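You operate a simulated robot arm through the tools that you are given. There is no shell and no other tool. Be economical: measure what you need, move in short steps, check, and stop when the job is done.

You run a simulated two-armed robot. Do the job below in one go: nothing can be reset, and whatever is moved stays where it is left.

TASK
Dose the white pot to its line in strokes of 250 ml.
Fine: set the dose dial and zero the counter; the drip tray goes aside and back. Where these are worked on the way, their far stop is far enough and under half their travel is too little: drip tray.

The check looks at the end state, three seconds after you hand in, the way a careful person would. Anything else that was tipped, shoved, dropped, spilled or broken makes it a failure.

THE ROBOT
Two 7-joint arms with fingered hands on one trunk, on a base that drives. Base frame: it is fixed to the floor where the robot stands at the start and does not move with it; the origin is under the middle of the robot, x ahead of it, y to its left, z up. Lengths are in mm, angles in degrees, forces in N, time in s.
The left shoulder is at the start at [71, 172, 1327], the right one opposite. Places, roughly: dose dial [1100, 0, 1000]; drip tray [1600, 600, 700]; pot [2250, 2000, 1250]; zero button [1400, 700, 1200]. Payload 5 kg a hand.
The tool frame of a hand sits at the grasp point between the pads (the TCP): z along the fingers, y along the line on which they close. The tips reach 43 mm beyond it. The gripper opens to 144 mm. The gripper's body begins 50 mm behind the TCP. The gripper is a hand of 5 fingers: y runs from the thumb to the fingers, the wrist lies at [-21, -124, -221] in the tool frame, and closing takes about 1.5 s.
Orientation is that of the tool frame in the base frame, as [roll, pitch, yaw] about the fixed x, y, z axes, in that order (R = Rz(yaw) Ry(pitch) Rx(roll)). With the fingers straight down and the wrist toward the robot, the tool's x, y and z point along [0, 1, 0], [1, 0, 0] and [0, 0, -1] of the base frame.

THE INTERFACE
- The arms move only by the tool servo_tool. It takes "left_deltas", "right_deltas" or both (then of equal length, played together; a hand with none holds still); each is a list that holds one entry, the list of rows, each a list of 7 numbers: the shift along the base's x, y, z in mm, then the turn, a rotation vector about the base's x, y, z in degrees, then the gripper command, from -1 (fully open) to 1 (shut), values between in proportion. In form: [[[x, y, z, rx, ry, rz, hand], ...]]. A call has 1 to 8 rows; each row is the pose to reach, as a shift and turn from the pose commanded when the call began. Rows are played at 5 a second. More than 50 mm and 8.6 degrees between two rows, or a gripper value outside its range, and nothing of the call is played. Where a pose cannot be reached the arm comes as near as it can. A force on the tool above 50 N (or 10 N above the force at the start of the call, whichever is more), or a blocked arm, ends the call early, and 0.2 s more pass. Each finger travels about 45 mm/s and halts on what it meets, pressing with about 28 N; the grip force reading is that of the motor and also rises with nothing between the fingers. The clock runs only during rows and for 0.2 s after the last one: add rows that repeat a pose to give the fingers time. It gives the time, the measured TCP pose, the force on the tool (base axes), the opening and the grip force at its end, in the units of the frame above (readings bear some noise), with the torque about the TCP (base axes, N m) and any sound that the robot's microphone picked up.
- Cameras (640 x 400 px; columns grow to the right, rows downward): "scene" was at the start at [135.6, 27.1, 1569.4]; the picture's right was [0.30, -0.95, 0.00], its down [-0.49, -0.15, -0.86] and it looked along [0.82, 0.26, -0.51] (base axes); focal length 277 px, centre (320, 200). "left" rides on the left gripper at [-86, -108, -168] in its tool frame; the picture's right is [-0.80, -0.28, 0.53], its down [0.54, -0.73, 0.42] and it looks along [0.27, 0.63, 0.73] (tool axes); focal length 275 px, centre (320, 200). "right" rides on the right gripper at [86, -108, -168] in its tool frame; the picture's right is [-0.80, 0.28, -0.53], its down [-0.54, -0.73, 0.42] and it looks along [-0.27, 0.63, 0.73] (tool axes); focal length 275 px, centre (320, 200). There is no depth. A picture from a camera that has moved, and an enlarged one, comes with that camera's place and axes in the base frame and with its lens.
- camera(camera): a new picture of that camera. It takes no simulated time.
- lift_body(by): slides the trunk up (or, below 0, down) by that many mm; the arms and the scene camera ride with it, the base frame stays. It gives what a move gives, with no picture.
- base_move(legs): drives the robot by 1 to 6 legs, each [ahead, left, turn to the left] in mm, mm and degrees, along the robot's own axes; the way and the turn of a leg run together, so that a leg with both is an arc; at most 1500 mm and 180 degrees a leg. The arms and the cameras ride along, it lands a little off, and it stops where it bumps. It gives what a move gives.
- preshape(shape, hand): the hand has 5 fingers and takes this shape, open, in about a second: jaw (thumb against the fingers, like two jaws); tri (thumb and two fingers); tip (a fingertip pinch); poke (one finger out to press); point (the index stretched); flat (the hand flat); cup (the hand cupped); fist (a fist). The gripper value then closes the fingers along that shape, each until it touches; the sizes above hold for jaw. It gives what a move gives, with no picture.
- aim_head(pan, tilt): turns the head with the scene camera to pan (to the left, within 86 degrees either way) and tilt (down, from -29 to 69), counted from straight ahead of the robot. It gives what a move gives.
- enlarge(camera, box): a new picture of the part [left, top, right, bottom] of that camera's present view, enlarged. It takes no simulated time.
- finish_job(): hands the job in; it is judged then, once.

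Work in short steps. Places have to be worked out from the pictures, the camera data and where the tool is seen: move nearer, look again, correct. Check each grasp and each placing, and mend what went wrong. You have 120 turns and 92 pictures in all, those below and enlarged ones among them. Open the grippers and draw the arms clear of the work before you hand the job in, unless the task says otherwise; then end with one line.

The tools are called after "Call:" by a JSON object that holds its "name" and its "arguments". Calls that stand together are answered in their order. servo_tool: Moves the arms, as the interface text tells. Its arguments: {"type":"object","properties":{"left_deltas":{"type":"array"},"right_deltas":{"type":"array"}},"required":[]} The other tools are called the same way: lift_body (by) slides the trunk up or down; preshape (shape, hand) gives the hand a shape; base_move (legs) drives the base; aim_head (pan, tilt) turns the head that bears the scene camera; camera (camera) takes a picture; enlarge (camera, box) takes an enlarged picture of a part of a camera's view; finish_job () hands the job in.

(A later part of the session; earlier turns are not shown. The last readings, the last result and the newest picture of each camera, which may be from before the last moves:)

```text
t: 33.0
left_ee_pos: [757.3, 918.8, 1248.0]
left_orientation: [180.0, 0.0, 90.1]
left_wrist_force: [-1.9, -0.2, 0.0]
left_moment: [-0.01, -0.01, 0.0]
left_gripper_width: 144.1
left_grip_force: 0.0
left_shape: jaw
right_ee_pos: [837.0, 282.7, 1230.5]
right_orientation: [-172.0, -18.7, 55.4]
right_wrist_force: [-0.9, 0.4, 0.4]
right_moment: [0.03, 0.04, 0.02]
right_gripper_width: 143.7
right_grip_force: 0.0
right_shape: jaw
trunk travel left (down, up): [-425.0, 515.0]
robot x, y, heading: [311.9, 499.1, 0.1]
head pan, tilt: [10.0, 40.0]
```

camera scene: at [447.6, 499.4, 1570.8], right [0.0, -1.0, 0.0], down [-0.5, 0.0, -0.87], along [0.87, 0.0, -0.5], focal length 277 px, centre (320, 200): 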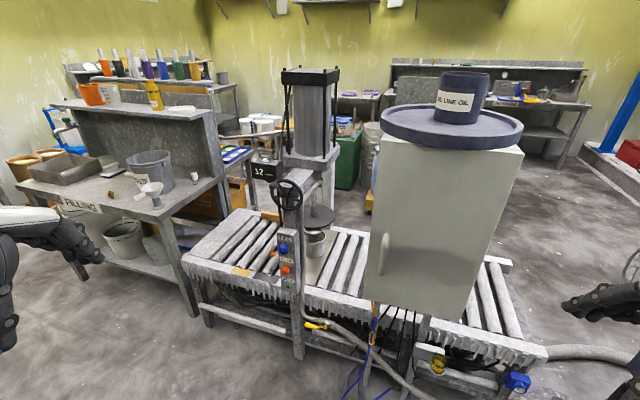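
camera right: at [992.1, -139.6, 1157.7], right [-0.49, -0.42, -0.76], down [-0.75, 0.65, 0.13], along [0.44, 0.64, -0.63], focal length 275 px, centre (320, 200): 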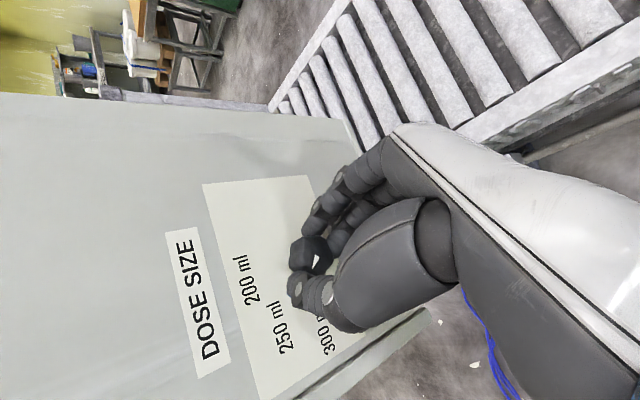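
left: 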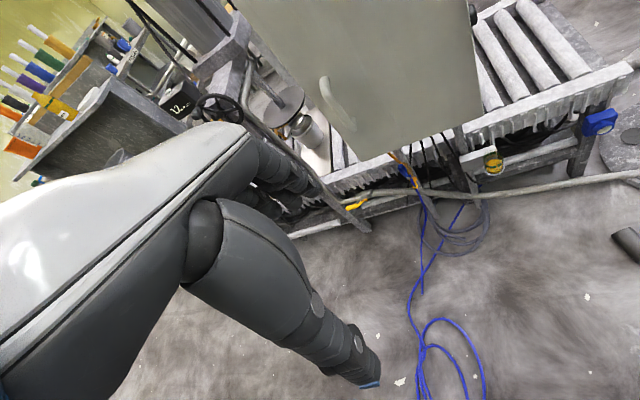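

Let me see what blocks the left side, and the overall free floor there.

Call:
{"name": "aim_head", "arguments": {"pan": 75, "tilt": 40}}

Call:
{"name": "camera", "arguments": {"camera": "scene"}}

```text
t: 34.4
left_ee_pos: [757.4, 919.1, 1248.0]
left_orientation: [180.0, -0.1, 90.2]
left_wrist_force: [0.1, -0.1, 0.2]
left_moment: [0.0, -0.02, -0.05]
left_gripper_width: 144.4
left_grip_force: 0.1
left_shape: jaw
right_ee_pos: [838.2, 283.6, 1230.3]
right_orientation: [-172.0, -18.5, 55.3]
right_wrist_force: [0.2, -0.6, 0.3]
right_moment: [0.0, -0.01, -0.01]
right_gripper_width: 143.9
right_grip_force: 0.1
right_shape: jaw
trunk travel left (down, up): [-425.0, 515.0]
robot x, y, heading: [307.7, 495.1, 0.1]
head pan, tilt: [75.0, 40.0]
```

```text
57 pictures are left
camera scene: at [380.6, 579.1, 1555.2], right [0.97, -0.26, 0.0], down [-0.16, -0.62, -0.77], along [0.2, 0.74, -0.64], focal length 277 px, centre (320, 200)
```

scene: 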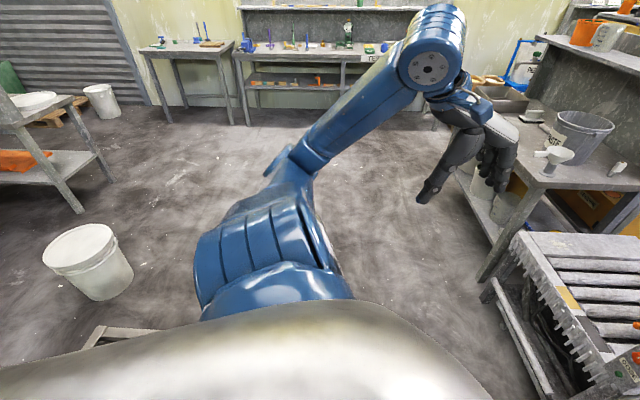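

The front left is free; something low stands behind-left. I'll turn left 30° first and then move diagonally forward-left.

Call:
{"name": "base_move", "arguments": {"legs": [[0, 0, 30], [280, 185, 0]]}}

Call:
{"name": "aim_head", "arguments": {"pan": -30, "tilt": 32}}

Call:
{"name": "camera", "arguments": {"camera": "scene"}}

```text
t: 35.1
left_ee_pos: [755.2, 922.0, 1248.1]
left_orientation: [-179.9, 0.1, 90.4]
left_wrist_force: [-0.8, 0.7, -0.3]
left_moment: [-0.02, 0.02, -0.01]
left_gripper_width: 143.9
left_grip_force: 0.1
left_shape: jaw
right_ee_pos: [839.2, 285.9, 1231.2]
right_orientation: [-171.9, -18.6, 55.7]
right_wrist_force: [0.1, -0.2, 0.2]
right_moment: [-0.01, 0.0, 0.05]
right_gripper_width: 143.5
right_grip_force: 0.0
right_shape: jaw
trunk travel left (down, up): [-425.0, 515.0]
robot x, y, heading: [311.0, 497.7, 0.6]
head pan, tilt: [75.0, 40.0]
stopped in leg 1: the robot was blocked; the commanded pose is now the measured one
```

```text
t: 36.9
left_ee_pos: [756.1, 922.9, 1247.6]
left_orientation: [-179.9, -0.1, 90.4]
left_wrist_force: [0.4, 0.0, 0.5]
left_moment: [-0.02, 0.0, 0.01]
left_gripper_width: 144.2
left_grip_force: 0.1
left_shape: jaw
right_ee_pos: [839.6, 286.3, 1231.6]
right_orientation: [-172.1, -18.6, 55.7]
right_wrist_force: [1.0, 0.4, 0.4]
right_moment: [-0.03, 0.02, -0.01]
right_gripper_width: 143.7
right_grip_force: 0.0
right_shape: jaw
trunk travel left (down, up): [-425.0, 515.0]
robot x, y, heading: [309.4, 499.1, 0.7]
head pan, tilt: [-30.0, 32.0]
```

```text
56 pictures are left
camera scene: at [437.6, 453.3, 1567.4], right [-0.49, -0.87, 0.0], down [-0.46, 0.26, -0.85], along [0.74, -0.42, -0.53], focal length 277 px, centre (320, 200)
```

scene: 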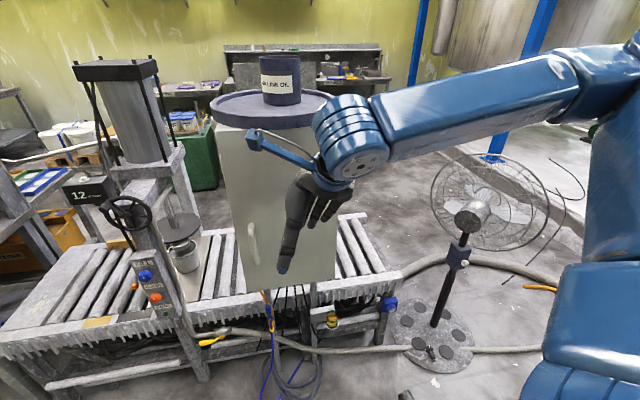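

Contact is on the base's left. I step slightly forward-right, then turn left.

Call:
{"name": "base_move", "arguments": {"legs": [[60, -60, 0], [0, 0, 35]]}}

```text
t: 39.6
left_ee_pos: [499.0, 1036.8, 1248.5]
left_orientation: [-179.9, 0.0, 124.7]
left_wrist_force: [0.3, -0.7, 0.3]
left_moment: [0.0, 0.0, -0.01]
left_gripper_width: 143.8
left_grip_force: 0.0
left_shape: jaw
right_ee_pos: [927.6, 558.5, 1230.6]
right_orientation: [-171.9, -18.6, 90.0]
right_wrist_force: [0.4, -0.3, -0.1]
right_moment: [0.0, -0.01, -0.01]
right_gripper_width: 143.9
right_grip_force: 0.0
right_shape: jaw
trunk travel left (down, up): [-425.0, 515.0]
robot x, y, heading: [369.0, 431.5, 34.9]
head pan, tilt: [-30.0, 32.0]
```

Call:
{"name": "base_move", "arguments": {"legs": [[319, 229, 0]]}}

Call:
{"name": "camera", "arguments": {"camera": "scene"}}

```text
t: 42.1
left_ee_pos: [624.7, 1415.4, 1249.2]
left_orientation: [-180.0, 0.0, 124.9]
left_wrist_force: [0.4, -0.9, -0.1]
left_moment: [0.05, 0.02, 0.01]
left_gripper_width: 143.9
left_grip_force: 0.1
left_shape: jaw
right_ee_pos: [1053.9, 937.9, 1230.0]
right_orientation: [-171.8, -18.6, 90.2]
right_wrist_force: [0.2, -0.4, 0.4]
right_moment: [0.04, 0.0, 0.02]
right_gripper_width: 143.8
right_grip_force: 0.0
right_shape: jaw
trunk travel left (down, up): [-425.0, 515.0]
robot x, y, heading: [500.0, 810.6, 35.1]
head pan, tilt: [-30.0, 32.0]
```

```text
55 pictures are left
camera scene: at [628.6, 848.0, 1567.5], right [0.09, -1.0, 0.0], down [-0.53, -0.05, -0.85], along [0.84, 0.08, -0.53], focal length 277 px, centre (320, 200)
```

scene: 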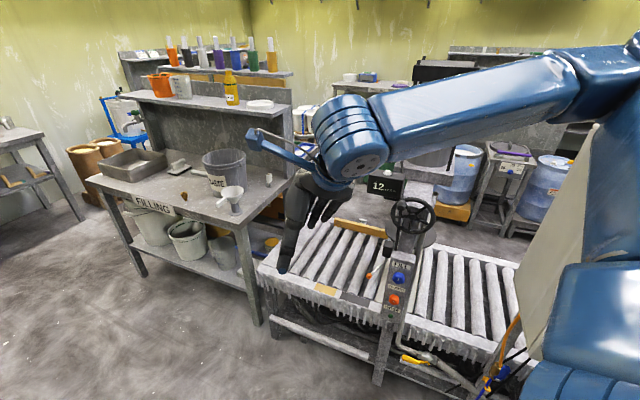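

Now the right hand is well placed for the counter and tray. Looking through the right camera.

Call:
{"name": "camera", "arguments": {"camera": "right"}}

Call:
{"name": "enlarge", "arguments": {"camera": "scene", "box": [340, 160, 460, 340]}}

```text
54 pictures are left
camera right: at [969.8, 960.5, 1428.8], right [0.36, -0.91, 0.21], down [-0.78, -0.42, -0.48], along [0.52, 0.01, -0.85], focal length 275 px, centre (320, 200)
```

right: 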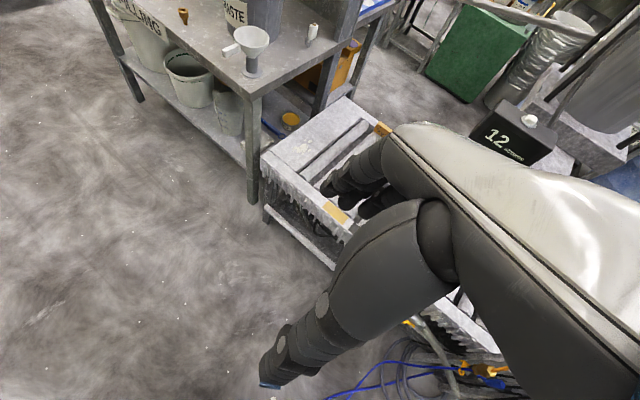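

```text
2.22 times, centred on (400, 250) of scene
camera zoom: at [628.6, 848.0, 1567.5], right [0.09, -1.0, 0.0], down [-0.53, -0.05, -0.85], along [0.84, 0.08, -0.53], focal length 615 px, centre (142, 89)
```

zoom: 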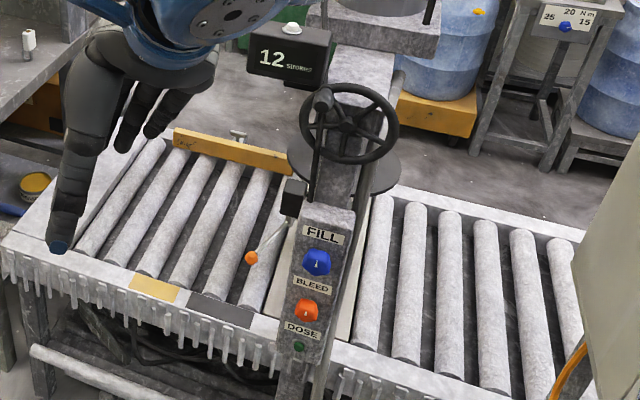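

Button at about (1425, 710, 1182); orange tray handle ball at about (1446, 720, 695). I make a poking finger and go above the zero button.

Call:
{"name": "preshape", "arguments": {"shape": "poke", "hand": "right"}}

Call:
{"name": "servo_tool", "arguments": {"right_deltas": [[[20, -5, 40, -6, -3, 0, -1], [60, -20, 65, -12, -6, -1, -1], [100, -45, 80, -18.6, -8, -1.3, -1], [140, -70, 90, -18.6, -8, -1.3, -1], [180, -95, 100, -18.6, -8, -1.3, -1], [215, -120, 110, -18.6, -8, -1.3, -1], [250, -145, 110, -18.6, -8, -1.3, -1]]]}}

Call:
{"name": "camera", "arguments": {"camera": "scene"}}

```text
t: 43.0
left_ee_pos: [623.9, 1414.4, 1248.5]
left_orientation: [-180.0, -0.1, 124.9]
left_wrist_force: [0.6, -0.6, 0.4]
left_moment: [0.02, -0.01, 0.03]
left_gripper_width: 144.0
left_grip_force: 0.1
left_shape: jaw
right_ee_pos: [1054.4, 938.9, 1230.4]
right_orientation: [-171.9, -18.6, 90.1]
right_wrist_force: [-0.4, -1.4, 0.1]
right_moment: [-0.04, -0.01, -0.04]
right_gripper_width: 0.2
right_grip_force: 0.1
right_shape: poke
trunk travel left (down, up): [-425.0, 515.0]
robot x, y, heading: [499.6, 810.8, 35.2]
head pan, tilt: [-30.0, 32.0]
```

```text
t: 44.6
left_ee_pos: [626.4, 1412.3, 1248.8]
left_orientation: [-180.0, 0.0, 124.9]
left_wrist_force: [0.9, 0.1, 0.9]
left_moment: [0.04, 0.02, -0.03]
left_gripper_width: 143.9
left_grip_force: 0.0
left_shape: jaw
right_ee_pos: [1306.4, 789.7, 1337.1]
right_orientation: [-179.8, 0.0, 90.2]
right_wrist_force: [0.6, -0.5, 0.1]
right_moment: [0.1, 0.06, 0.02]
right_gripper_width: 0.0
right_grip_force: 0.0
right_shape: poke
trunk travel left (down, up): [-425.0, 515.0]
robot x, y, heading: [499.2, 810.9, 35.3]
head pan, tilt: [-30.0, 32.0]
```

```text
52 pictures are left
camera scene: at [630.6, 847.1, 1567.3], right [0.09, -1.0, 0.0], down [-0.53, -0.05, -0.85], along [0.84, 0.08, -0.53], focal length 277 px, centre (320, 200)
```

scene: 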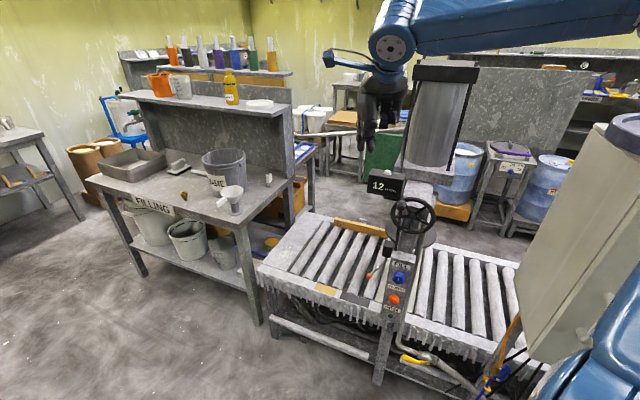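

Call:
{"name": "enlarge", "arguments": {"camera": "scene", "box": [320, 60, 460, 220]}}

Call:
{"name": "camera", "arguments": {"camera": "right"}}

```text
2.50 times, centred on (390, 140) of scene
camera zoom: at [630.6, 847.1, 1567.3], right [0.09, -1.0, 0.0], down [-0.53, -0.05, -0.85], along [0.84, 0.08, -0.53], focal length 692 px, centre (145, 350)
```

zoom: 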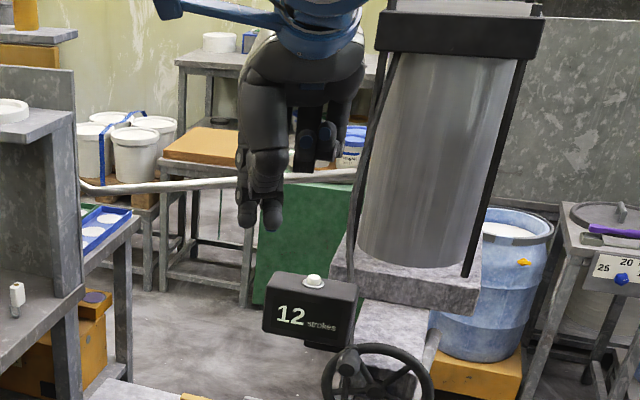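

```text
50 pictures are left
camera right: at [1196.8, 875.6, 1503.6], right [0.29, -0.8, 0.53], down [-0.72, -0.55, -0.42], along [0.63, -0.26, -0.73], focal length 275 px, centre (320, 200)
```

right: 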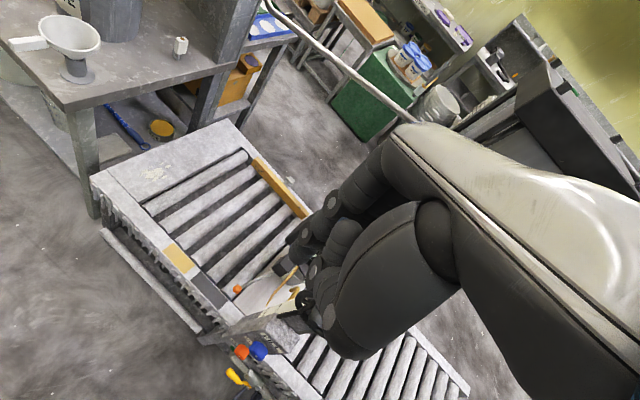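

Call:
{"name": "enlarge", "arguments": {"camera": "scene", "box": [350, 70, 410, 160]}}

Call:
{"name": "enlarge", "arguments": {"camera": "right", "box": [260, 180, 420, 360]}}

```text
4.44 times, centred on (380, 115) of scene
camera zoom: at [630.6, 847.1, 1567.3], right [0.09, -1.0, 0.0], down [-0.53, -0.05, -0.85], along [0.84, 0.08, -0.53], focal length 1230 px, centre (53, 578)
```

zoom: 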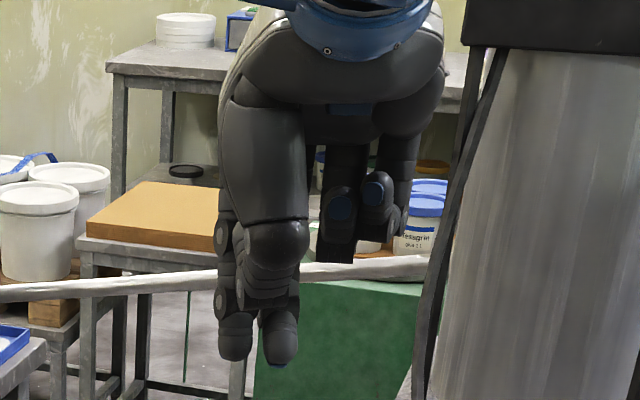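

```text
2.22 times, centred on (340, 270) of right
camera zoom: at [1196.8, 875.6, 1503.6], right [0.29, -0.8, 0.53], down [-0.72, -0.55, -0.42], along [0.63, -0.26, -0.73], focal length 612 px, centre (276, 44)
```

zoom: 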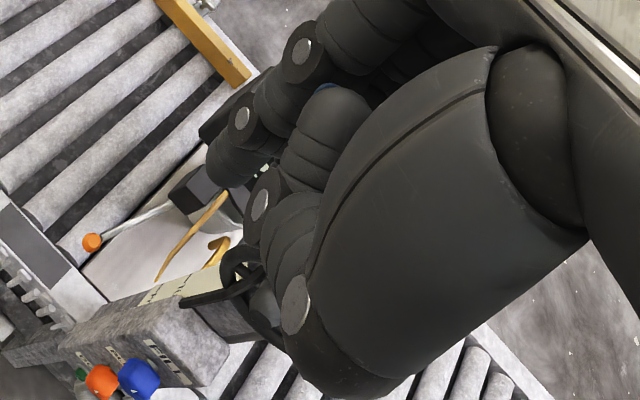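

Thumb and index both extend; the index tip is about (+10,+14,-43) from the TCP. I move over the button, ending about 40 mm above it.

Call:
{"name": "servo_tool", "arguments": {"right_deltas": [[[35, -28, 0, 0, 0, 0, -1], [70, -56, 0, 0, 0, 0, -1], [100, -80, 0, 0, 0, 0, -1], [113, -89, -25, 0, 0, 0, -1], [113, -89, -60, 0, 0, 0, -1], [113, -89, -65, 0, 0, 0, -1]]]}}

Call:
{"name": "enlarge", "arguments": {"camera": "scene", "box": [350, 110, 430, 210]}}

```text
t: 46.0
left_ee_pos: [623.3, 1414.6, 1248.3]
left_orientation: [180.0, 0.1, 124.9]
left_wrist_force: [-0.3, 0.0, -0.8]
left_moment: [-0.01, 0.03, 0.02]
left_gripper_width: 143.9
left_grip_force: 0.1
left_shape: jaw
right_ee_pos: [1417.8, 704.8, 1276.0]
right_orientation: [179.8, 0.0, 90.1]
right_wrist_force: [-0.4, -0.4, 0.1]
right_moment: [-0.02, -0.04, -0.02]
right_gripper_width: 0.0
right_grip_force: 0.0
right_shape: poke
trunk travel left (down, up): [-425.0, 515.0]
robot x, y, heading: [497.9, 811.1, 35.0]
head pan, tilt: [-30.0, 32.0]
```

```text
4.00 times, centred on (390, 160) of scene
camera zoom: at [628.2, 849.3, 1567.5], right [0.09, -1.0, 0.0], down [-0.53, -0.05, -0.85], along [0.84, 0.08, -0.53], focal length 1107 px, centre (40, 360)
```

zoom: 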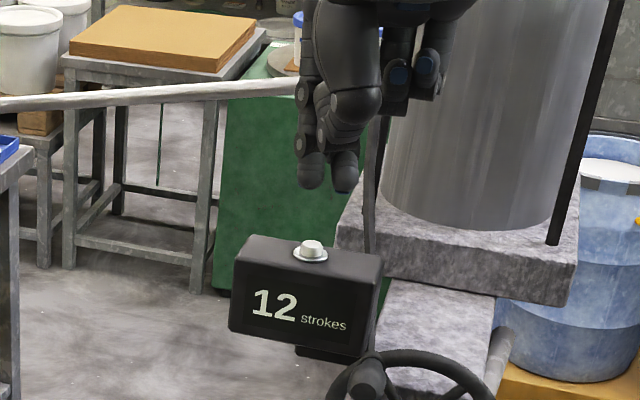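

Index tip is almost over the button; shift -6 in y and press down in small steps.

Call:
{"name": "servo_tool", "arguments": {"right_deltas": [[[-3, -6, -15, 0, 0, 0, -1], [-3, -6, -30, 0, 0, 0, -1], [-3, -6, -40, 0, 0, 0, -1], [-3, -6, -46, 0, 0, 0, -1], [-3, -6, -50, 0, 0, 0, -1], [-3, -6, -54, 0, 0, 0, -1]]]}}

Call:
{"name": "enlarge", "arguments": {"camera": "scene", "box": [350, 110, 430, 210]}}

```text
t: 47.4
left_ee_pos: [624.4, 1413.9, 1248.1]
left_orientation: [-180.0, 0.0, 124.9]
left_wrist_force: [-0.2, -0.7, -0.5]
left_moment: [0.01, -0.02, 0.01]
left_gripper_width: 143.9
left_grip_force: 0.0
left_shape: jaw
right_ee_pos: [1414.1, 698.7, 1222.7]
right_orientation: [179.8, 0.1, 90.3]
right_wrist_force: [-0.2, 0.1, 4.0]
right_moment: [0.06, -0.01, 0.03]
right_gripper_width: 0.1
right_grip_force: 0.1
right_shape: poke
trunk travel left (down, up): [-425.0, 515.0]
robot x, y, heading: [497.2, 816.1, 35.0]
head pan, tilt: [-30.0, 32.0]
```

```text
4.00 times, centred on (390, 160) of scene
camera zoom: at [628.4, 848.7, 1567.5], right [0.09, -1.0, 0.0], down [-0.53, -0.05, -0.85], along [0.84, 0.08, -0.53], focal length 1107 px, centre (40, 360)
```

zoom: 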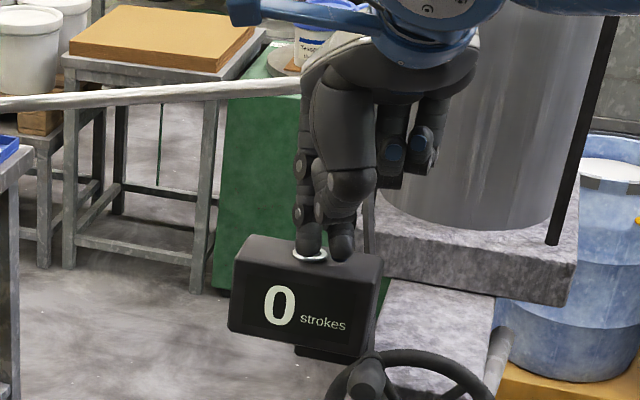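

Counter reads 0. Raise and draw back to look at the drip tray.

Call:
{"name": "servo_tool", "arguments": {"right_deltas": [[[0, 0, 40, 0, 0, 0, -1], [0, 5, 80, 0, 0, 0, -1], [-40, 35, 90, 0, 0, 0, -1], [-80, 65, 90, 0, 0, 0, -1], [-120, 95, 80, 0, 0, 0, -1], [-155, 125, 60, 0, 0, 0, -1], [-190, 155, 40, 0, 0, 0, -1]]]}}

Call:
{"name": "camera", "arguments": {"camera": "right"}}

```text
refused: row 3 steps farther than a row can; nothing moved
```

```text
45 pictures are left
camera right: at [1304.9, 783.6, 1388.4], right [0.29, -0.8, 0.53], down [-0.72, -0.55, -0.42], along [0.63, -0.26, -0.73], focal length 275 px, centre (320, 200)
```

right: 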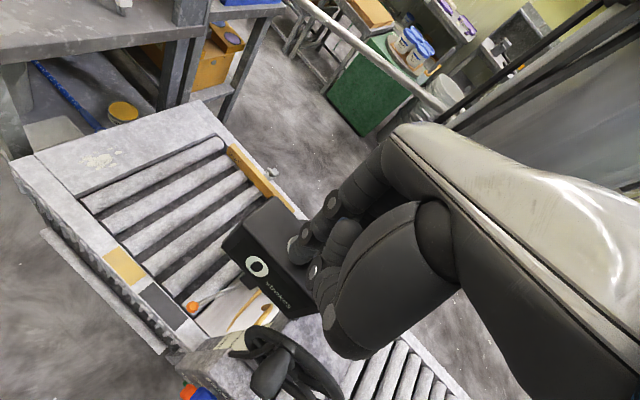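

Call:
{"name": "servo_tool", "arguments": {"right_deltas": [[[0, 0, 40, 0, 0, 0, -1], [0, 5, 80, 0, 0, 0, -1], [-35, 35, 90, 0, 0, 0, -1], [-72, 65, 90, 0, 0, 0, -1], [-110, 95, 85, 0, 0, 0, -1], [-145, 125, 80, 0, 0, 0, -1], [-180, 155, 75, 0, 0, 0, -1], [-215, 185, 70, 0, 0, 0, -1]]]}}

Call:
{"name": "base_move", "arguments": {"legs": [[130, 200, 0]]}}

Call:
{"name": "aim_head", "arguments": {"pan": -60, "tilt": 35}}

Call:
{"name": "camera", "arguments": {"camera": "scene"}}

```text
t: 49.2
left_ee_pos: [623.6, 1416.5, 1247.8]
left_orientation: [180.0, 0.1, 124.9]
left_wrist_force: [-0.8, 0.7, -0.3]
left_moment: [-0.06, -0.01, 0.04]
left_gripper_width: 144.1
left_grip_force: 0.1
left_shape: jaw
right_ee_pos: [1197.0, 885.5, 1289.2]
right_orientation: [179.8, 0.1, 90.2]
right_wrist_force: [-1.0, 0.8, 0.0]
right_moment: [-0.04, -0.04, 0.02]
right_gripper_width: 0.0
right_grip_force: 0.0
right_shape: poke
trunk travel left (down, up): [-425.0, 515.0]
robot x, y, heading: [494.7, 815.6, 35.1]
head pan, tilt: [-30.0, 32.0]
```

```text
t: 51.0
left_ee_pos: [616.9, 1653.7, 1249.2]
left_orientation: [180.0, 0.0, 124.9]
left_wrist_force: [0.6, 0.5, 0.1]
left_moment: [0.02, 0.01, 0.01]
left_gripper_width: 143.9
left_grip_force: 0.0
left_shape: jaw
right_ee_pos: [1190.1, 1123.2, 1288.1]
right_orientation: [180.0, 0.1, 90.2]
right_wrist_force: [-0.6, -0.5, 0.2]
right_moment: [0.0, 0.0, 0.01]
right_gripper_width: 0.0
right_grip_force: 0.1
right_shape: poke
trunk travel left (down, up): [-425.0, 515.0]
robot x, y, heading: [489.5, 1054.4, 35.2]
head pan, tilt: [-30.0, 32.0]
```

```text
t: 52.0
left_ee_pos: [615.4, 1654.0, 1249.2]
left_orientation: [-180.0, 0.0, 124.9]
left_wrist_force: [0.1, 0.6, 0.3]
left_moment: [0.04, 0.0, 0.0]
left_gripper_width: 144.0
left_grip_force: 0.0
left_shape: jaw
right_ee_pos: [1188.6, 1123.4, 1287.6]
right_orientation: [180.0, 0.0, 90.2]
right_wrist_force: [-0.8, 0.1, 0.7]
right_moment: [-0.01, -0.02, -0.02]
right_gripper_width: 0.0
right_grip_force: 0.1
right_shape: poke
trunk travel left (down, up): [-425.0, 515.0]
robot x, y, heading: [489.5, 1053.5, 35.0]
head pan, tilt: [-60.0, 35.0]
```

```text
44 pictures are left
camera scene: at [610.4, 1044.3, 1562.8], right [-0.42, -0.91, 0.0], down [-0.52, 0.24, -0.82], along [0.74, -0.34, -0.57], focal length 277 px, centre (320, 200)
```

scene: 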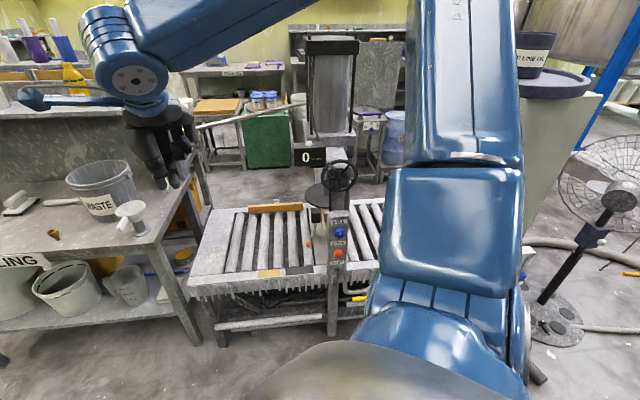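

Call:
{"name": "enlarge", "arguments": {"camera": "scene", "box": [280, 140, 380, 290]}}

Call:
{"name": "enlarge", "arguments": {"camera": "scene", "box": [295, 180, 345, 240]}}

```text
2.67 times, centred on (330, 215) of scene
camera zoom: at [610.4, 1044.3, 1562.8], right [-0.42, -0.91, 0.0], down [-0.52, 0.24, -0.82], along [0.74, -0.34, -0.57], focal length 738 px, centre (293, 160)
```

zoom: 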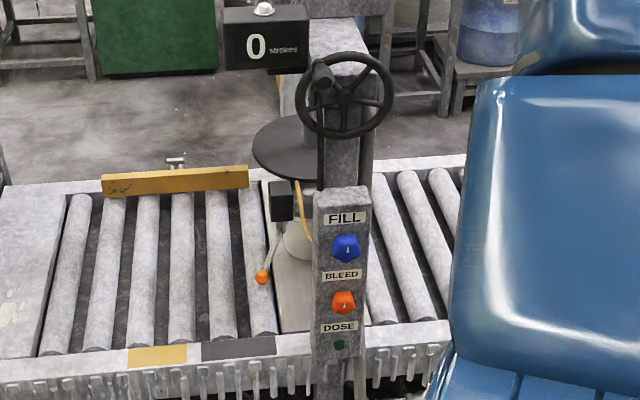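

```text
6.67 times, centred on (320, 210) of scene
camera zoom: at [610.4, 1044.3, 1562.8], right [-0.42, -0.91, 0.0], down [-0.52, 0.24, -0.82], along [0.74, -0.34, -0.57], focal length 1846 px, centre (320, 133)
```

zoom: 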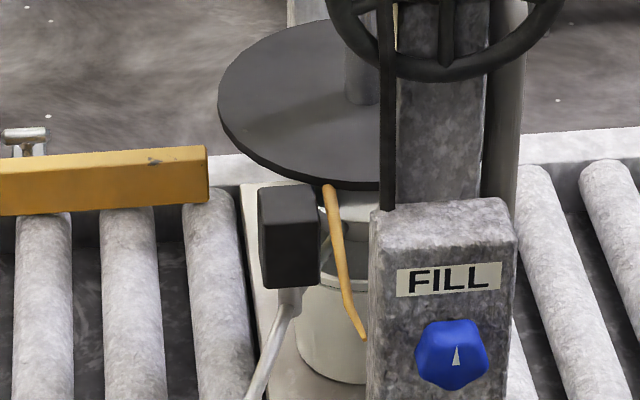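

I lower the trunk to look under the plate at the tray mechanism.

Call:
{"name": "lift_body", "arguments": {"by": -330}}

Call:
{"name": "enlarge", "arguments": {"camera": "scene", "box": [270, 90, 370, 190]}}

```text
t: 55.2
left_ee_pos: [616.4, 1655.7, 917.9]
left_orientation: [-180.0, 0.0, 124.9]
left_wrist_force: [0.5, -0.4, -0.6]
left_moment: [0.0, -0.02, -0.01]
left_gripper_width: 144.0
left_grip_force: 0.1
left_shape: jaw
right_ee_pos: [1189.3, 1123.1, 959.3]
right_orientation: [180.0, -0.1, 90.3]
right_wrist_force: [-0.4, -0.3, 0.3]
right_moment: [0.01, -0.01, -0.01]
right_gripper_width: 0.0
right_grip_force: 0.0
right_shape: poke
trunk travel left (down, up): [-95.0, 845.0]
robot x, y, heading: [491.2, 1051.7, 34.9]
head pan, tilt: [-60.0, 35.0]
```

```text
4.00 times, centred on (320, 140) of scene
camera zoom: at [610.4, 1044.4, 1232.8], right [-0.42, -0.91, 0.0], down [-0.52, 0.24, -0.82], along [0.74, -0.35, -0.57], focal length 1107 px, centre (320, 440)
```

zoom: 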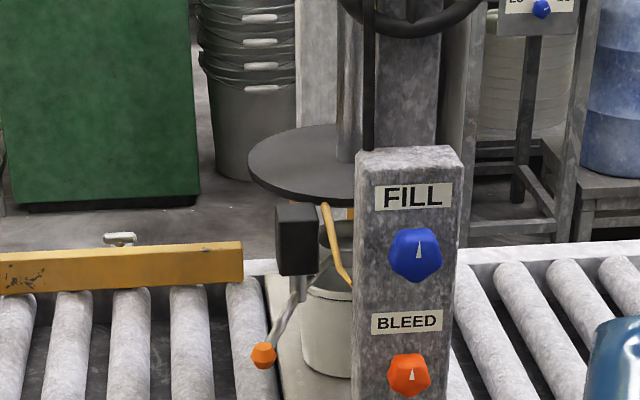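

I bring the right hand camera down to the left of the machine, yawed toward the tray.

Call:
{"name": "servo_tool", "arguments": {"right_deltas": [[[16, -28, -8, 0, 0, -8.5, -1], [32, -55, -16, 0, 0, -17, -1], [48, -83, -25, 0, 0, -25.5, -1], [63, -110, -33, 0, 0, -34, -1], [79, -138, -42, 0, 0, -42.5, -1], [95, -165, -50, 0, 0, -51, -1], [111, -193, -59, 0, 0, -59, -1]]]}}

Call:
{"name": "camera", "arguments": {"camera": "right"}}

```text
t: 56.8
left_ee_pos: [615.8, 1654.7, 919.7]
left_orientation: [-180.0, 0.0, 124.9]
left_wrist_force: [0.3, 0.7, -0.5]
left_moment: [0.04, 0.01, 0.0]
left_gripper_width: 143.9
left_grip_force: 0.0
left_shape: jaw
right_ee_pos: [1300.8, 931.9, 897.1]
right_orientation: [179.9, 0.0, 31.1]
right_wrist_force: [0.1, 0.2, 0.7]
right_moment: [0.04, 0.01, 0.01]
right_gripper_width: 0.4
right_grip_force: 0.1
right_shape: poke
trunk travel left (down, up): [-95.0, 845.0]
robot x, y, heading: [491.1, 1056.4, 35.3]
head pan, tilt: [-60.0, 35.0]
```

```text
40 pictures are left
camera right: at [1316.8, 1068.4, 1064.5], right [-0.53, -0.65, 0.53], down [-0.84, 0.34, -0.42], along [0.09, -0.67, -0.73], focal length 275 px, centre (320, 200)
```

right: 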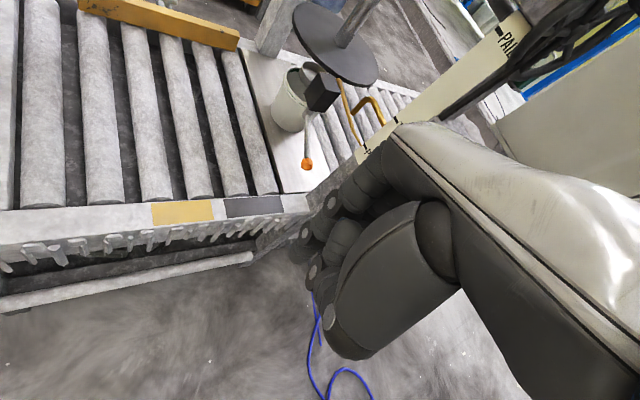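

Call:
{"name": "enlarge", "arguments": {"camera": "right", "box": [260, 40, 400, 180]}}

```text
2.86 times, centred on (330, 110) of right
camera zoom: at [1316.8, 1068.4, 1064.5], right [-0.53, -0.65, 0.53], down [-0.84, 0.34, -0.42], along [0.09, -0.67, -0.73], focal length 786 px, centre (291, 457)
```

zoom: 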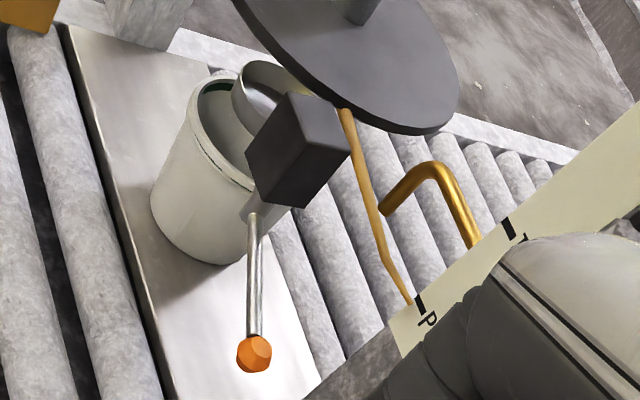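

The white pot (green line inside) already stands under the nozzle; the pan is on a lever pivoting at the black box, with the orange ball at its free end near (1437, 712, 695). I shape a tip pinch and bring the hand beside it, wrist to the outside.

Call:
{"name": "preshape", "arguments": {"shape": "tip", "hand": "right"}}

Call:
{"name": "servo_tool", "arguments": {"right_deltas": [[[22, -14, -3, 0, 0, -8.5, -1], [44, -28, -6, 0, 0, -17, -1], [66, -42, -9, 0, 0, -25.5, -1], [88, -56, -12, 0, 0, -34, -1], [110, -70, -15, 0, 0, -42.5, -1], [132, -84, -18, 0, 0, -51, -1], [154, -98, -20, 0, 0, -59.5, -1], [174, -112, -20, 0, 0, -68, -1]]]}}

Call:
{"name": "camera", "arguments": {"camera": "right"}}

Call:
{"name": "enlarge", "arguments": {"camera": "scene", "box": [230, 40, 390, 190]}}

```text
t: 57.7
left_ee_pos: [615.5, 1655.1, 917.6]
left_orientation: [179.9, 0.0, 124.9]
left_wrist_force: [0.1, -0.5, -0.1]
left_moment: [0.0, 0.01, 0.01]
left_gripper_width: 144.0
left_grip_force: 0.1
left_shape: jaw
right_ee_pos: [1297.1, 931.2, 899.1]
right_orientation: [-180.0, 0.0, 31.3]
right_wrist_force: [-0.1, -0.8, -0.9]
right_moment: [0.0, 0.02, -0.03]
right_gripper_width: 144.2
right_grip_force: 0.1
right_shape: tip
trunk travel left (down, up): [-95.0, 845.0]
robot x, y, heading: [492.5, 1051.2, 35.0]
head pan, tilt: [-60.0, 35.0]
```

```text
t: 59.5
left_ee_pos: [617.0, 1655.4, 919.7]
left_orientation: [180.0, 0.0, 124.9]
left_wrist_force: [-0.2, 0.1, -0.2]
left_moment: [0.01, 0.01, 0.02]
left_gripper_width: 143.9
left_grip_force: 0.0
left_shape: jaw
right_ee_pos: [1476.2, 818.1, 876.2]
right_orientation: [-180.0, 0.1, -36.9]
right_wrist_force: [0.3, -0.6, 0.2]
right_moment: [-0.01, 0.04, -0.01]
right_gripper_width: 144.0
right_grip_force: 0.1
right_shape: tip
trunk travel left (down, up): [-95.0, 845.0]
robot x, y, heading: [489.5, 1054.3, 35.2]
head pan, tilt: [-60.0, 35.0]
```

```text
38 pictures are left
camera right: at [1608.6, 853.9, 1043.5], right [-0.81, 0.25, 0.54], down [0.0, 0.91, -0.42], along [-0.59, -0.34, -0.73], focal length 275 px, centre (320, 200)
```

right: 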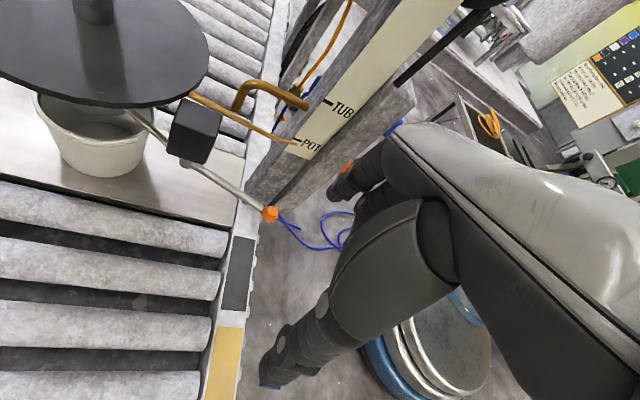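

```text
2.67 times, centred on (310, 115) of scene
camera zoom: at [611.8, 1044.3, 1232.6], right [-0.42, -0.91, 0.0], down [-0.52, 0.24, -0.82], along [0.74, -0.35, -0.57], focal length 738 px, centre (347, 427)
```

zoom: 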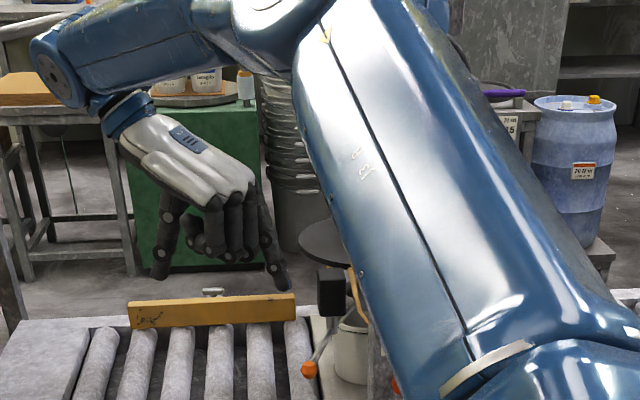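

I see the swing arm clearly: pan – black pivot box – rod – ball. I narrow the fingers to about 55 mm and hover over the ball.

Call:
{"name": "servo_tool", "arguments": {"right_deltas": [[[0, 0, 0, 0, 0, 0, -0.5], [0, 0, 0, 0, 0, 0, 0], [0, 0, 0, 0, 0, 0, 0.25], [-10, -30, -20, 0, 0, 0, 0.25], [-20, -65, -40, 0, 0, 0, 0.25], [-30, -95, -60, 0, 0, 0, 0.25], [-38, -110, -85, 0, 0, 0, 0.25]]]}}

Call:
{"name": "camera", "arguments": {"camera": "right"}}

Call:
{"name": "enlarge", "arguments": {"camera": "scene", "box": [260, 90, 360, 190]}}

```text
t: 61.1
left_ee_pos: [616.9, 1654.6, 918.2]
left_orientation: [180.0, 0.0, 124.9]
left_wrist_force: [0.8, 0.5, 0.6]
left_moment: [0.01, 0.03, -0.02]
left_gripper_width: 143.9
left_grip_force: 0.2
left_shape: jaw
right_ee_pos: [1438.1, 707.4, 793.3]
right_orientation: [180.0, 0.0, -36.8]
right_wrist_force: [0.0, 0.4, 0.1]
right_moment: [0.02, 0.0, -0.01]
right_gripper_width: 55.1
right_grip_force: 0.0
right_shape: tip
trunk travel left (down, up): [-95.0, 845.0]
robot x, y, heading: [491.5, 1051.8, 34.9]
head pan, tilt: [-60.0, 35.0]
```

```text
36 pictures are left
camera right: at [1571.5, 743.6, 960.4], right [-0.81, 0.25, 0.53], down [0.0, 0.91, -0.42], along [-0.59, -0.34, -0.73], focal length 275 px, centre (320, 200)
```

right: 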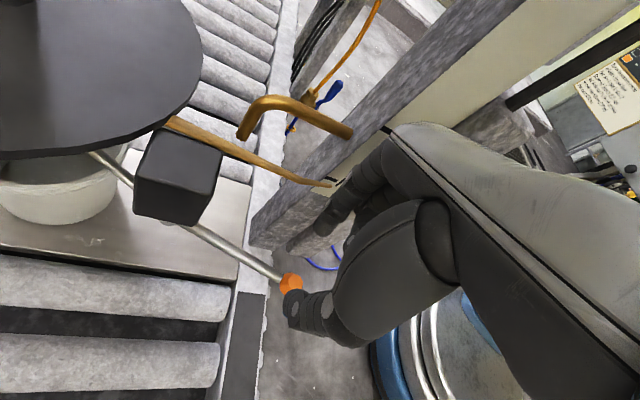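

```text
4.00 times, centred on (310, 140) of scene
camera zoom: at [611.0, 1044.1, 1232.7], right [-0.42, -0.91, 0.0], down [-0.52, 0.24, -0.82], along [0.74, -0.34, -0.57], focal length 1107 px, centre (360, 440)
```

zoom: 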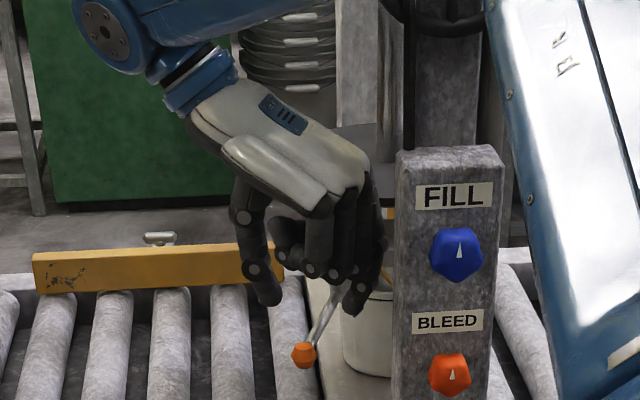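

Ball at about (1441, 719, 714), between the fingers. Descending onto it.

Call:
{"name": "servo_tool", "arguments": {"right_deltas": [[[4, 9, -20, 0, 0, 0, 0.25], [4, 9, -40, 0, 0, 0, 0.25], [4, 9, -55, 0, 0, 0, 0.25], [4, 9, -68, 0, 0, 0, 0.25]]]}}

Call:
{"name": "enlarge", "arguments": {"camera": "scene", "box": [260, 100, 360, 200]}}

```text
t: 62.1
left_ee_pos: [615.9, 1655.5, 919.2]
left_orientation: [179.9, -0.1, 124.9]
left_wrist_force: [1.1, 0.0, 0.6]
left_moment: [-0.02, 0.01, 0.0]
left_gripper_width: 143.7
left_grip_force: 0.2
left_shape: jaw
right_ee_pos: [1441.9, 715.8, 727.6]
right_orientation: [179.9, 0.0, -36.7]
right_wrist_force: [-0.2, -0.7, 0.2]
right_moment: [0.01, 0.03, 0.02]
right_gripper_width: 54.8
right_grip_force: 0.1
right_shape: tip
trunk travel left (down, up): [-95.0, 845.0]
robot x, y, heading: [489.3, 1049.7, 35.0]
head pan, tilt: [-60.0, 35.0]
```

```text
4.00 times, centred on (310, 150) of scene
camera zoom: at [610.8, 1044.3, 1232.8], right [-0.42, -0.91, 0.0], down [-0.52, 0.24, -0.82], along [0.74, -0.35, -0.57], focal length 1107 px, centre (360, 400)
```

zoom: 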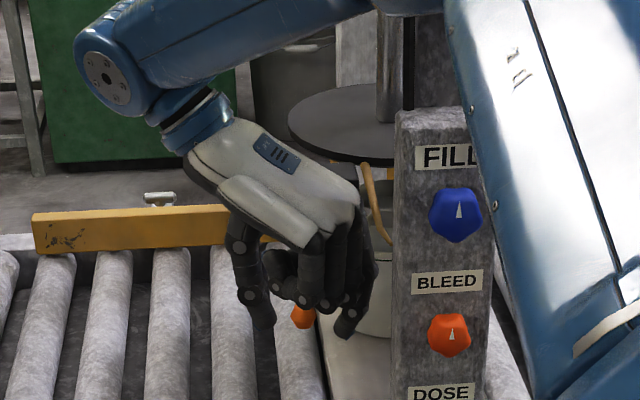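

The ball lies between thumb and index. Closing.

Call:
{"name": "servo_tool", "arguments": {"right_deltas": [[[0, 0, 0, 0, 0, 0, 0.5], [0, 0, 0, 0, 0, 0, 0.8], [0, 0, 0, 0, 0, 0, 0.9], [0, 0, 0, 0, 0, 0, 0.9], [0, 0, 0, 0, 0, 0, 0.9]]]}}

Call:
{"name": "camera", "arguments": {"camera": "right"}}

```text
t: 63.3
left_ee_pos: [616.2, 1654.4, 918.4]
left_orientation: [180.0, 0.0, 124.9]
left_wrist_force: [-0.1, -0.5, 0.0]
left_moment: [-0.03, -0.01, -0.02]
left_gripper_width: 143.8
left_grip_force: 0.1
left_shape: jaw
right_ee_pos: [1441.2, 716.3, 727.6]
right_orientation: [-180.0, 0.1, -36.8]
right_wrist_force: [0.4, 0.9, 0.0]
right_moment: [-0.03, 0.01, -0.02]
right_gripper_width: 7.5
right_grip_force: 0.0
right_shape: tip
trunk travel left (down, up): [-95.0, 845.0]
robot x, y, heading: [490.0, 1051.9, 35.1]
head pan, tilt: [-60.0, 35.0]
```

```text
33 pictures are left
camera right: at [1575.0, 750.6, 893.7], right [-0.81, 0.25, 0.53], down [0.0, 0.91, -0.42], along [-0.59, -0.34, -0.73], focal length 275 px, centre (320, 200)
```

right: 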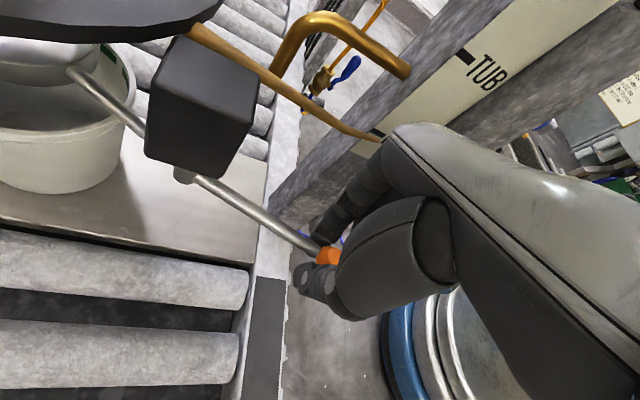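

The fingers closed to 7.5 mm with no force - they passed the ball low. I reopen, raise 20 mm and regrip.

Call:
{"name": "servo_tool", "arguments": {"right_deltas": [[[0, 0, 0, 0, 0, 0, 0.5], [0, 0, 0, 0, 0, 0, 0.25], [-3, 2, 12, 0, 0, 0, 0.25], [-3, 2, 22, 0, 0, 0, 0.25], [-3, 2, 22, 0, 0, 0, 0.6], [-3, 2, 22, 0, 0, 0, 0.9], [-3, 2, 22, 0, 0, 0, 0.9], [-3, 2, 22, 0, 0, 0, 0.9]]]}}

```text
t: 65.1
left_ee_pos: [617.0, 1654.3, 919.1]
left_orientation: [-179.9, 0.0, 125.0]
left_wrist_force: [-0.6, -0.4, -0.5]
left_moment: [-0.03, 0.02, 0.0]
left_gripper_width: 143.8
left_grip_force: 0.0
left_shape: jaw
right_ee_pos: [1439.2, 717.6, 749.6]
right_orientation: [-180.0, 0.0, -36.8]
right_wrist_force: [-0.1, -1.6, 2.6]
right_moment: [-0.06, -0.01, 0.01]
right_gripper_width: 10.3
right_grip_force: 27.9
right_shape: tip
trunk travel left (down, up): [-95.0, 845.0]
robot x, y, heading: [488.8, 1050.4, 35.4]
head pan, tilt: [-60.0, 35.0]
```

Now 28 N at 10 mm: it holds the ball/rod. Pulling gently along the arc outward (clockwise from above).

Call:
{"name": "servo_tool", "arguments": {"right_deltas": [[[8, 8, 0, 0, 0, 0, 0.95], [16, 15, 0, 0, 0, 0, 0.95], [25, 22, 0, 0, 0, 0, 0.95]]]}}

Call:
{"name": "camera", "arguments": {"camera": "right"}}

```text
t: 65.9
left_ee_pos: [617.1, 1655.2, 919.2]
left_orientation: [179.9, 0.1, 124.7]
left_wrist_force: [0.4, 0.0, 0.1]
left_moment: [-0.02, 0.01, 0.0]
left_gripper_width: 144.2
left_grip_force: 0.0
left_shape: jaw
right_ee_pos: [1462.4, 739.2, 751.8]
right_orientation: [180.0, -0.2, -36.9]
right_wrist_force: [5.9, -7.1, 15.6]
right_moment: [-0.27, -0.25, -0.04]
right_gripper_width: 10.0
right_grip_force: 28.1
right_shape: tip
trunk travel left (down, up): [-95.0, 845.0]
robot x, y, heading: [491.6, 1051.7, 35.2]
head pan, tilt: [-60.0, 35.0]
```

```text
32 pictures are left
camera right: at [1596.0, 773.8, 918.2], right [-0.81, 0.25, 0.53], down [0.0, 0.91, -0.42], along [-0.59, -0.34, -0.73], focal length 275 px, centre (320, 200)
```

right: 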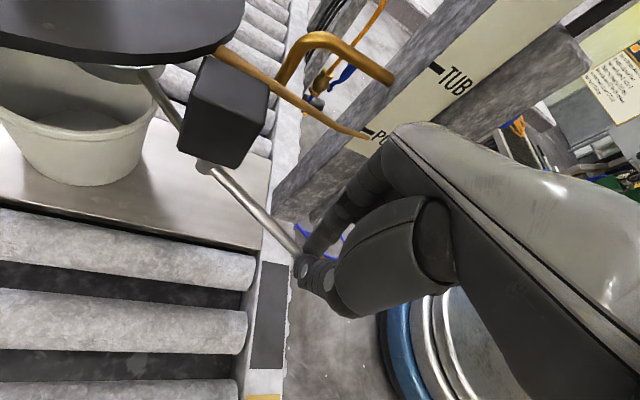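

The arm swings with the hand. Continuing along the arc.

Call:
{"name": "servo_tool", "arguments": {"right_deltas": [[[15, 9, 0, 0, 0, 0, 0.95], [30, 15, 0, 0, 0, 0, 0.95], [46, 20, 0, 0, 0, 0, 0.95], [62, 22, 0, 0, 0, 0, 0.95], [78, 22, 0, 0, 0, 0, 0.95]]]}}

Call:
{"name": "camera", "arguments": {"camera": "right"}}

```text
t: 67.1
left_ee_pos: [614.7, 1655.1, 918.6]
left_orientation: [179.9, 0.2, 124.9]
left_wrist_force: [0.1, -0.2, -0.5]
left_moment: [0.0, -0.05, 0.02]
left_gripper_width: 144.3
left_grip_force: 0.0
left_shape: jaw
right_ee_pos: [1491.4, 755.7, 748.8]
right_orientation: [-179.9, 0.0, -36.8]
right_wrist_force: [-4.0, -1.2, 9.6]
right_moment: [0.06, 0.09, -0.32]
right_gripper_width: 9.9
right_grip_force: 27.6
right_shape: tip
right hand out of reach, approached as far as the arm can: row 3, 4, 5
trunk travel left (down, up): [-95.0, 845.0]
robot x, y, heading: [485.6, 1053.4, 35.2]
head pan, tilt: [-60.0, 35.0]
```

```text
31 pictures are left
camera right: at [1625.5, 790.8, 915.3], right [-0.81, 0.25, 0.53], down [0.0, 0.91, -0.42], along [-0.59, -0.34, -0.73], focal length 275 px, centre (320, 200)
```

right: 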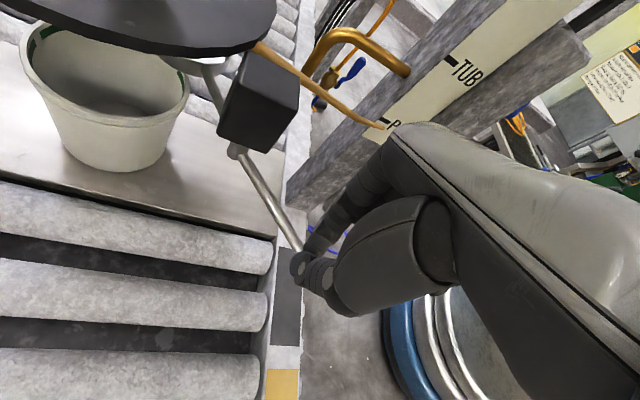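

Out of reach at about 30° of swing. I release, raise the hand and drive the base nearer.

Call:
{"name": "servo_tool", "arguments": {"right_deltas": [[[0, 0, 0, 0, 0, 0, 0.5], [0, 0, 0, 0, 0, 0, 0.2], [0, 0, 0, 0, 0, 0, 0.2], [0, 3, 40, 0, 0, 0, 0.2], [-5, 15, 85, 0, 0, 0, 0.2], [-20, 40, 120, 0, 0, 0, 0.2]]]}}

Call:
{"name": "base_move", "arguments": {"legs": [[106, -100, 0]]}}

Call:
{"name": "camera", "arguments": {"camera": "right"}}

Call:
{"name": "camera", "arguments": {"camera": "scene"}}

```text
t: 68.5
left_ee_pos: [614.5, 1655.4, 917.4]
left_orientation: [-180.0, 0.2, 124.9]
left_wrist_force: [-0.9, -0.5, 0.4]
left_moment: [-0.06, -0.02, 0.0]
left_gripper_width: 143.9
left_grip_force: 0.0
left_shape: jaw
right_ee_pos: [1472.5, 798.6, 867.9]
right_orientation: [179.9, -0.1, -36.8]
right_wrist_force: [0.3, 0.7, 0.5]
right_moment: [0.04, -0.05, 0.04]
right_gripper_width: 57.3
right_grip_force: 0.1
right_shape: tip
trunk travel left (down, up): [-95.0, 845.0]
robot x, y, heading: [490.6, 1052.3, 35.0]
head pan, tilt: [-60.0, 35.0]
```

```text
t: 69.9
left_ee_pos: [752.9, 1646.0, 912.3]
left_orientation: [179.9, 0.9, 125.2]
left_wrist_force: [-0.6, 0.0, -1.1]
left_moment: [0.03, -0.01, 0.0]
left_gripper_width: 144.0
left_grip_force: 0.0
left_shape: jaw
right_ee_pos: [1615.3, 796.7, 880.1]
right_orientation: [179.8, -1.1, -36.1]
right_wrist_force: [0.9, -0.2, -0.4]
right_moment: [-0.01, -0.02, 0.0]
right_gripper_width: 57.5
right_grip_force: 0.1
right_shape: tip
trunk travel left (down, up): [-95.0, 845.0]
robot x, y, heading: [638.7, 1033.8, 35.3]
head pan, tilt: [-60.0, 35.0]
```

```text
30 pictures are left
camera right: at [1746.6, 834.7, 1048.4], right [-0.82, 0.25, 0.52], down [0.0, 0.9, -0.44], along [-0.58, -0.36, -0.73], focal length 275 px, centre (320, 200)
```

right: 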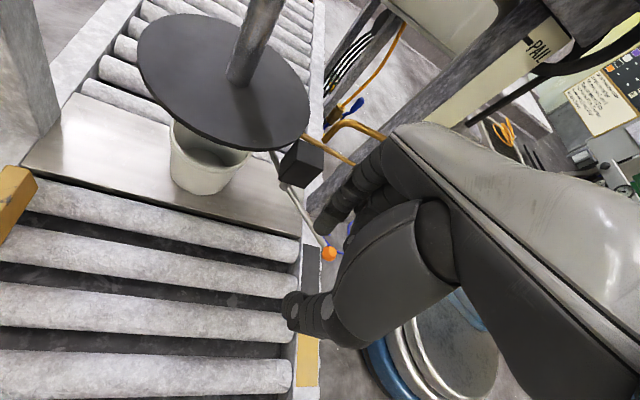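

```text
29 pictures are left
camera scene: at [746.7, 1038.1, 1233.8], right [-0.42, -0.91, 0.01], down [-0.51, 0.23, -0.83], along [0.75, -0.35, -0.56], focal length 277 px, centre (320, 200)
```

scene: 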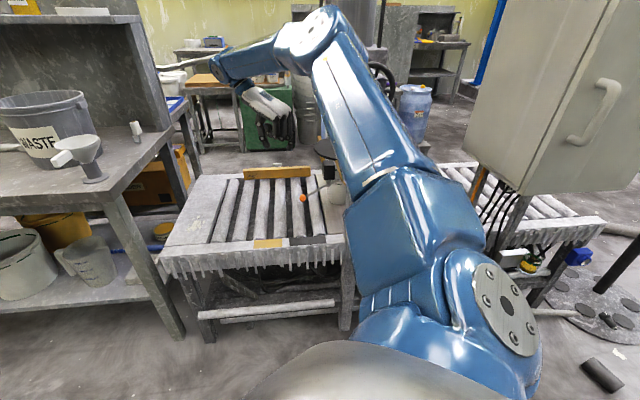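

The lever stays where left: ball now about (1482, 759, 707), ~27° swung. Regrip it from nearer.

Call:
{"name": "servo_tool", "arguments": {"right_deltas": [[[-40, -12, -20, 0, 0, 0, 0.2], [-80, -24, -40, 0, 0, 0, 0.2], [-115, -35, -70, 0, 0, 0, 0.2], [-133, -39, -105, 0, 0, 0, 0.2], [-135, -39, -134, 0, 0, 0, 0.2], [-135, -39, -137, 0, 0, 0, 0.6], [-135, -39, -137, 0, 0, 0, 0.95], [-135, -39, -137, 0, 0, 0, 0.95]]]}}

Call:
{"name": "camera", "arguments": {"camera": "right"}}

```text
t: 71.9
left_ee_pos: [730.7, 1653.7, 917.1]
left_orientation: [179.9, 0.5, 127.6]
left_wrist_force: [0.1, -1.1, 1.3]
left_moment: [0.04, -0.05, 0.0]
left_gripper_width: 144.0
left_grip_force: 0.0
left_shape: jaw
right_ee_pos: [1492.5, 798.4, 738.6]
right_orientation: [179.4, -0.7, -33.0]
right_wrist_force: [-1.0, 0.7, -0.6]
right_moment: [0.01, 0.0, -0.01]
right_gripper_width: 4.0
right_grip_force: 0.0
right_shape: tip
trunk travel left (down, up): [-95.0, 845.0]
robot x, y, heading: [637.4, 1037.7, 37.7]
head pan, tilt: [-60.0, 35.0]
stopped in row 8 (right hand): the arm was blocked; the commanded pose is now the measured one
```

```text
28 pictures are left
camera right: at [1623.7, 844.8, 904.2], right [-0.82, 0.21, 0.53], down [-0.06, 0.9, -0.44], along [-0.57, -0.39, -0.73], focal length 275 px, centre (320, 200)
```

right: 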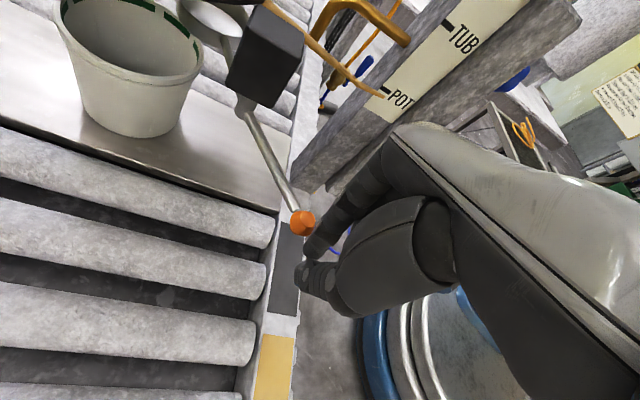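

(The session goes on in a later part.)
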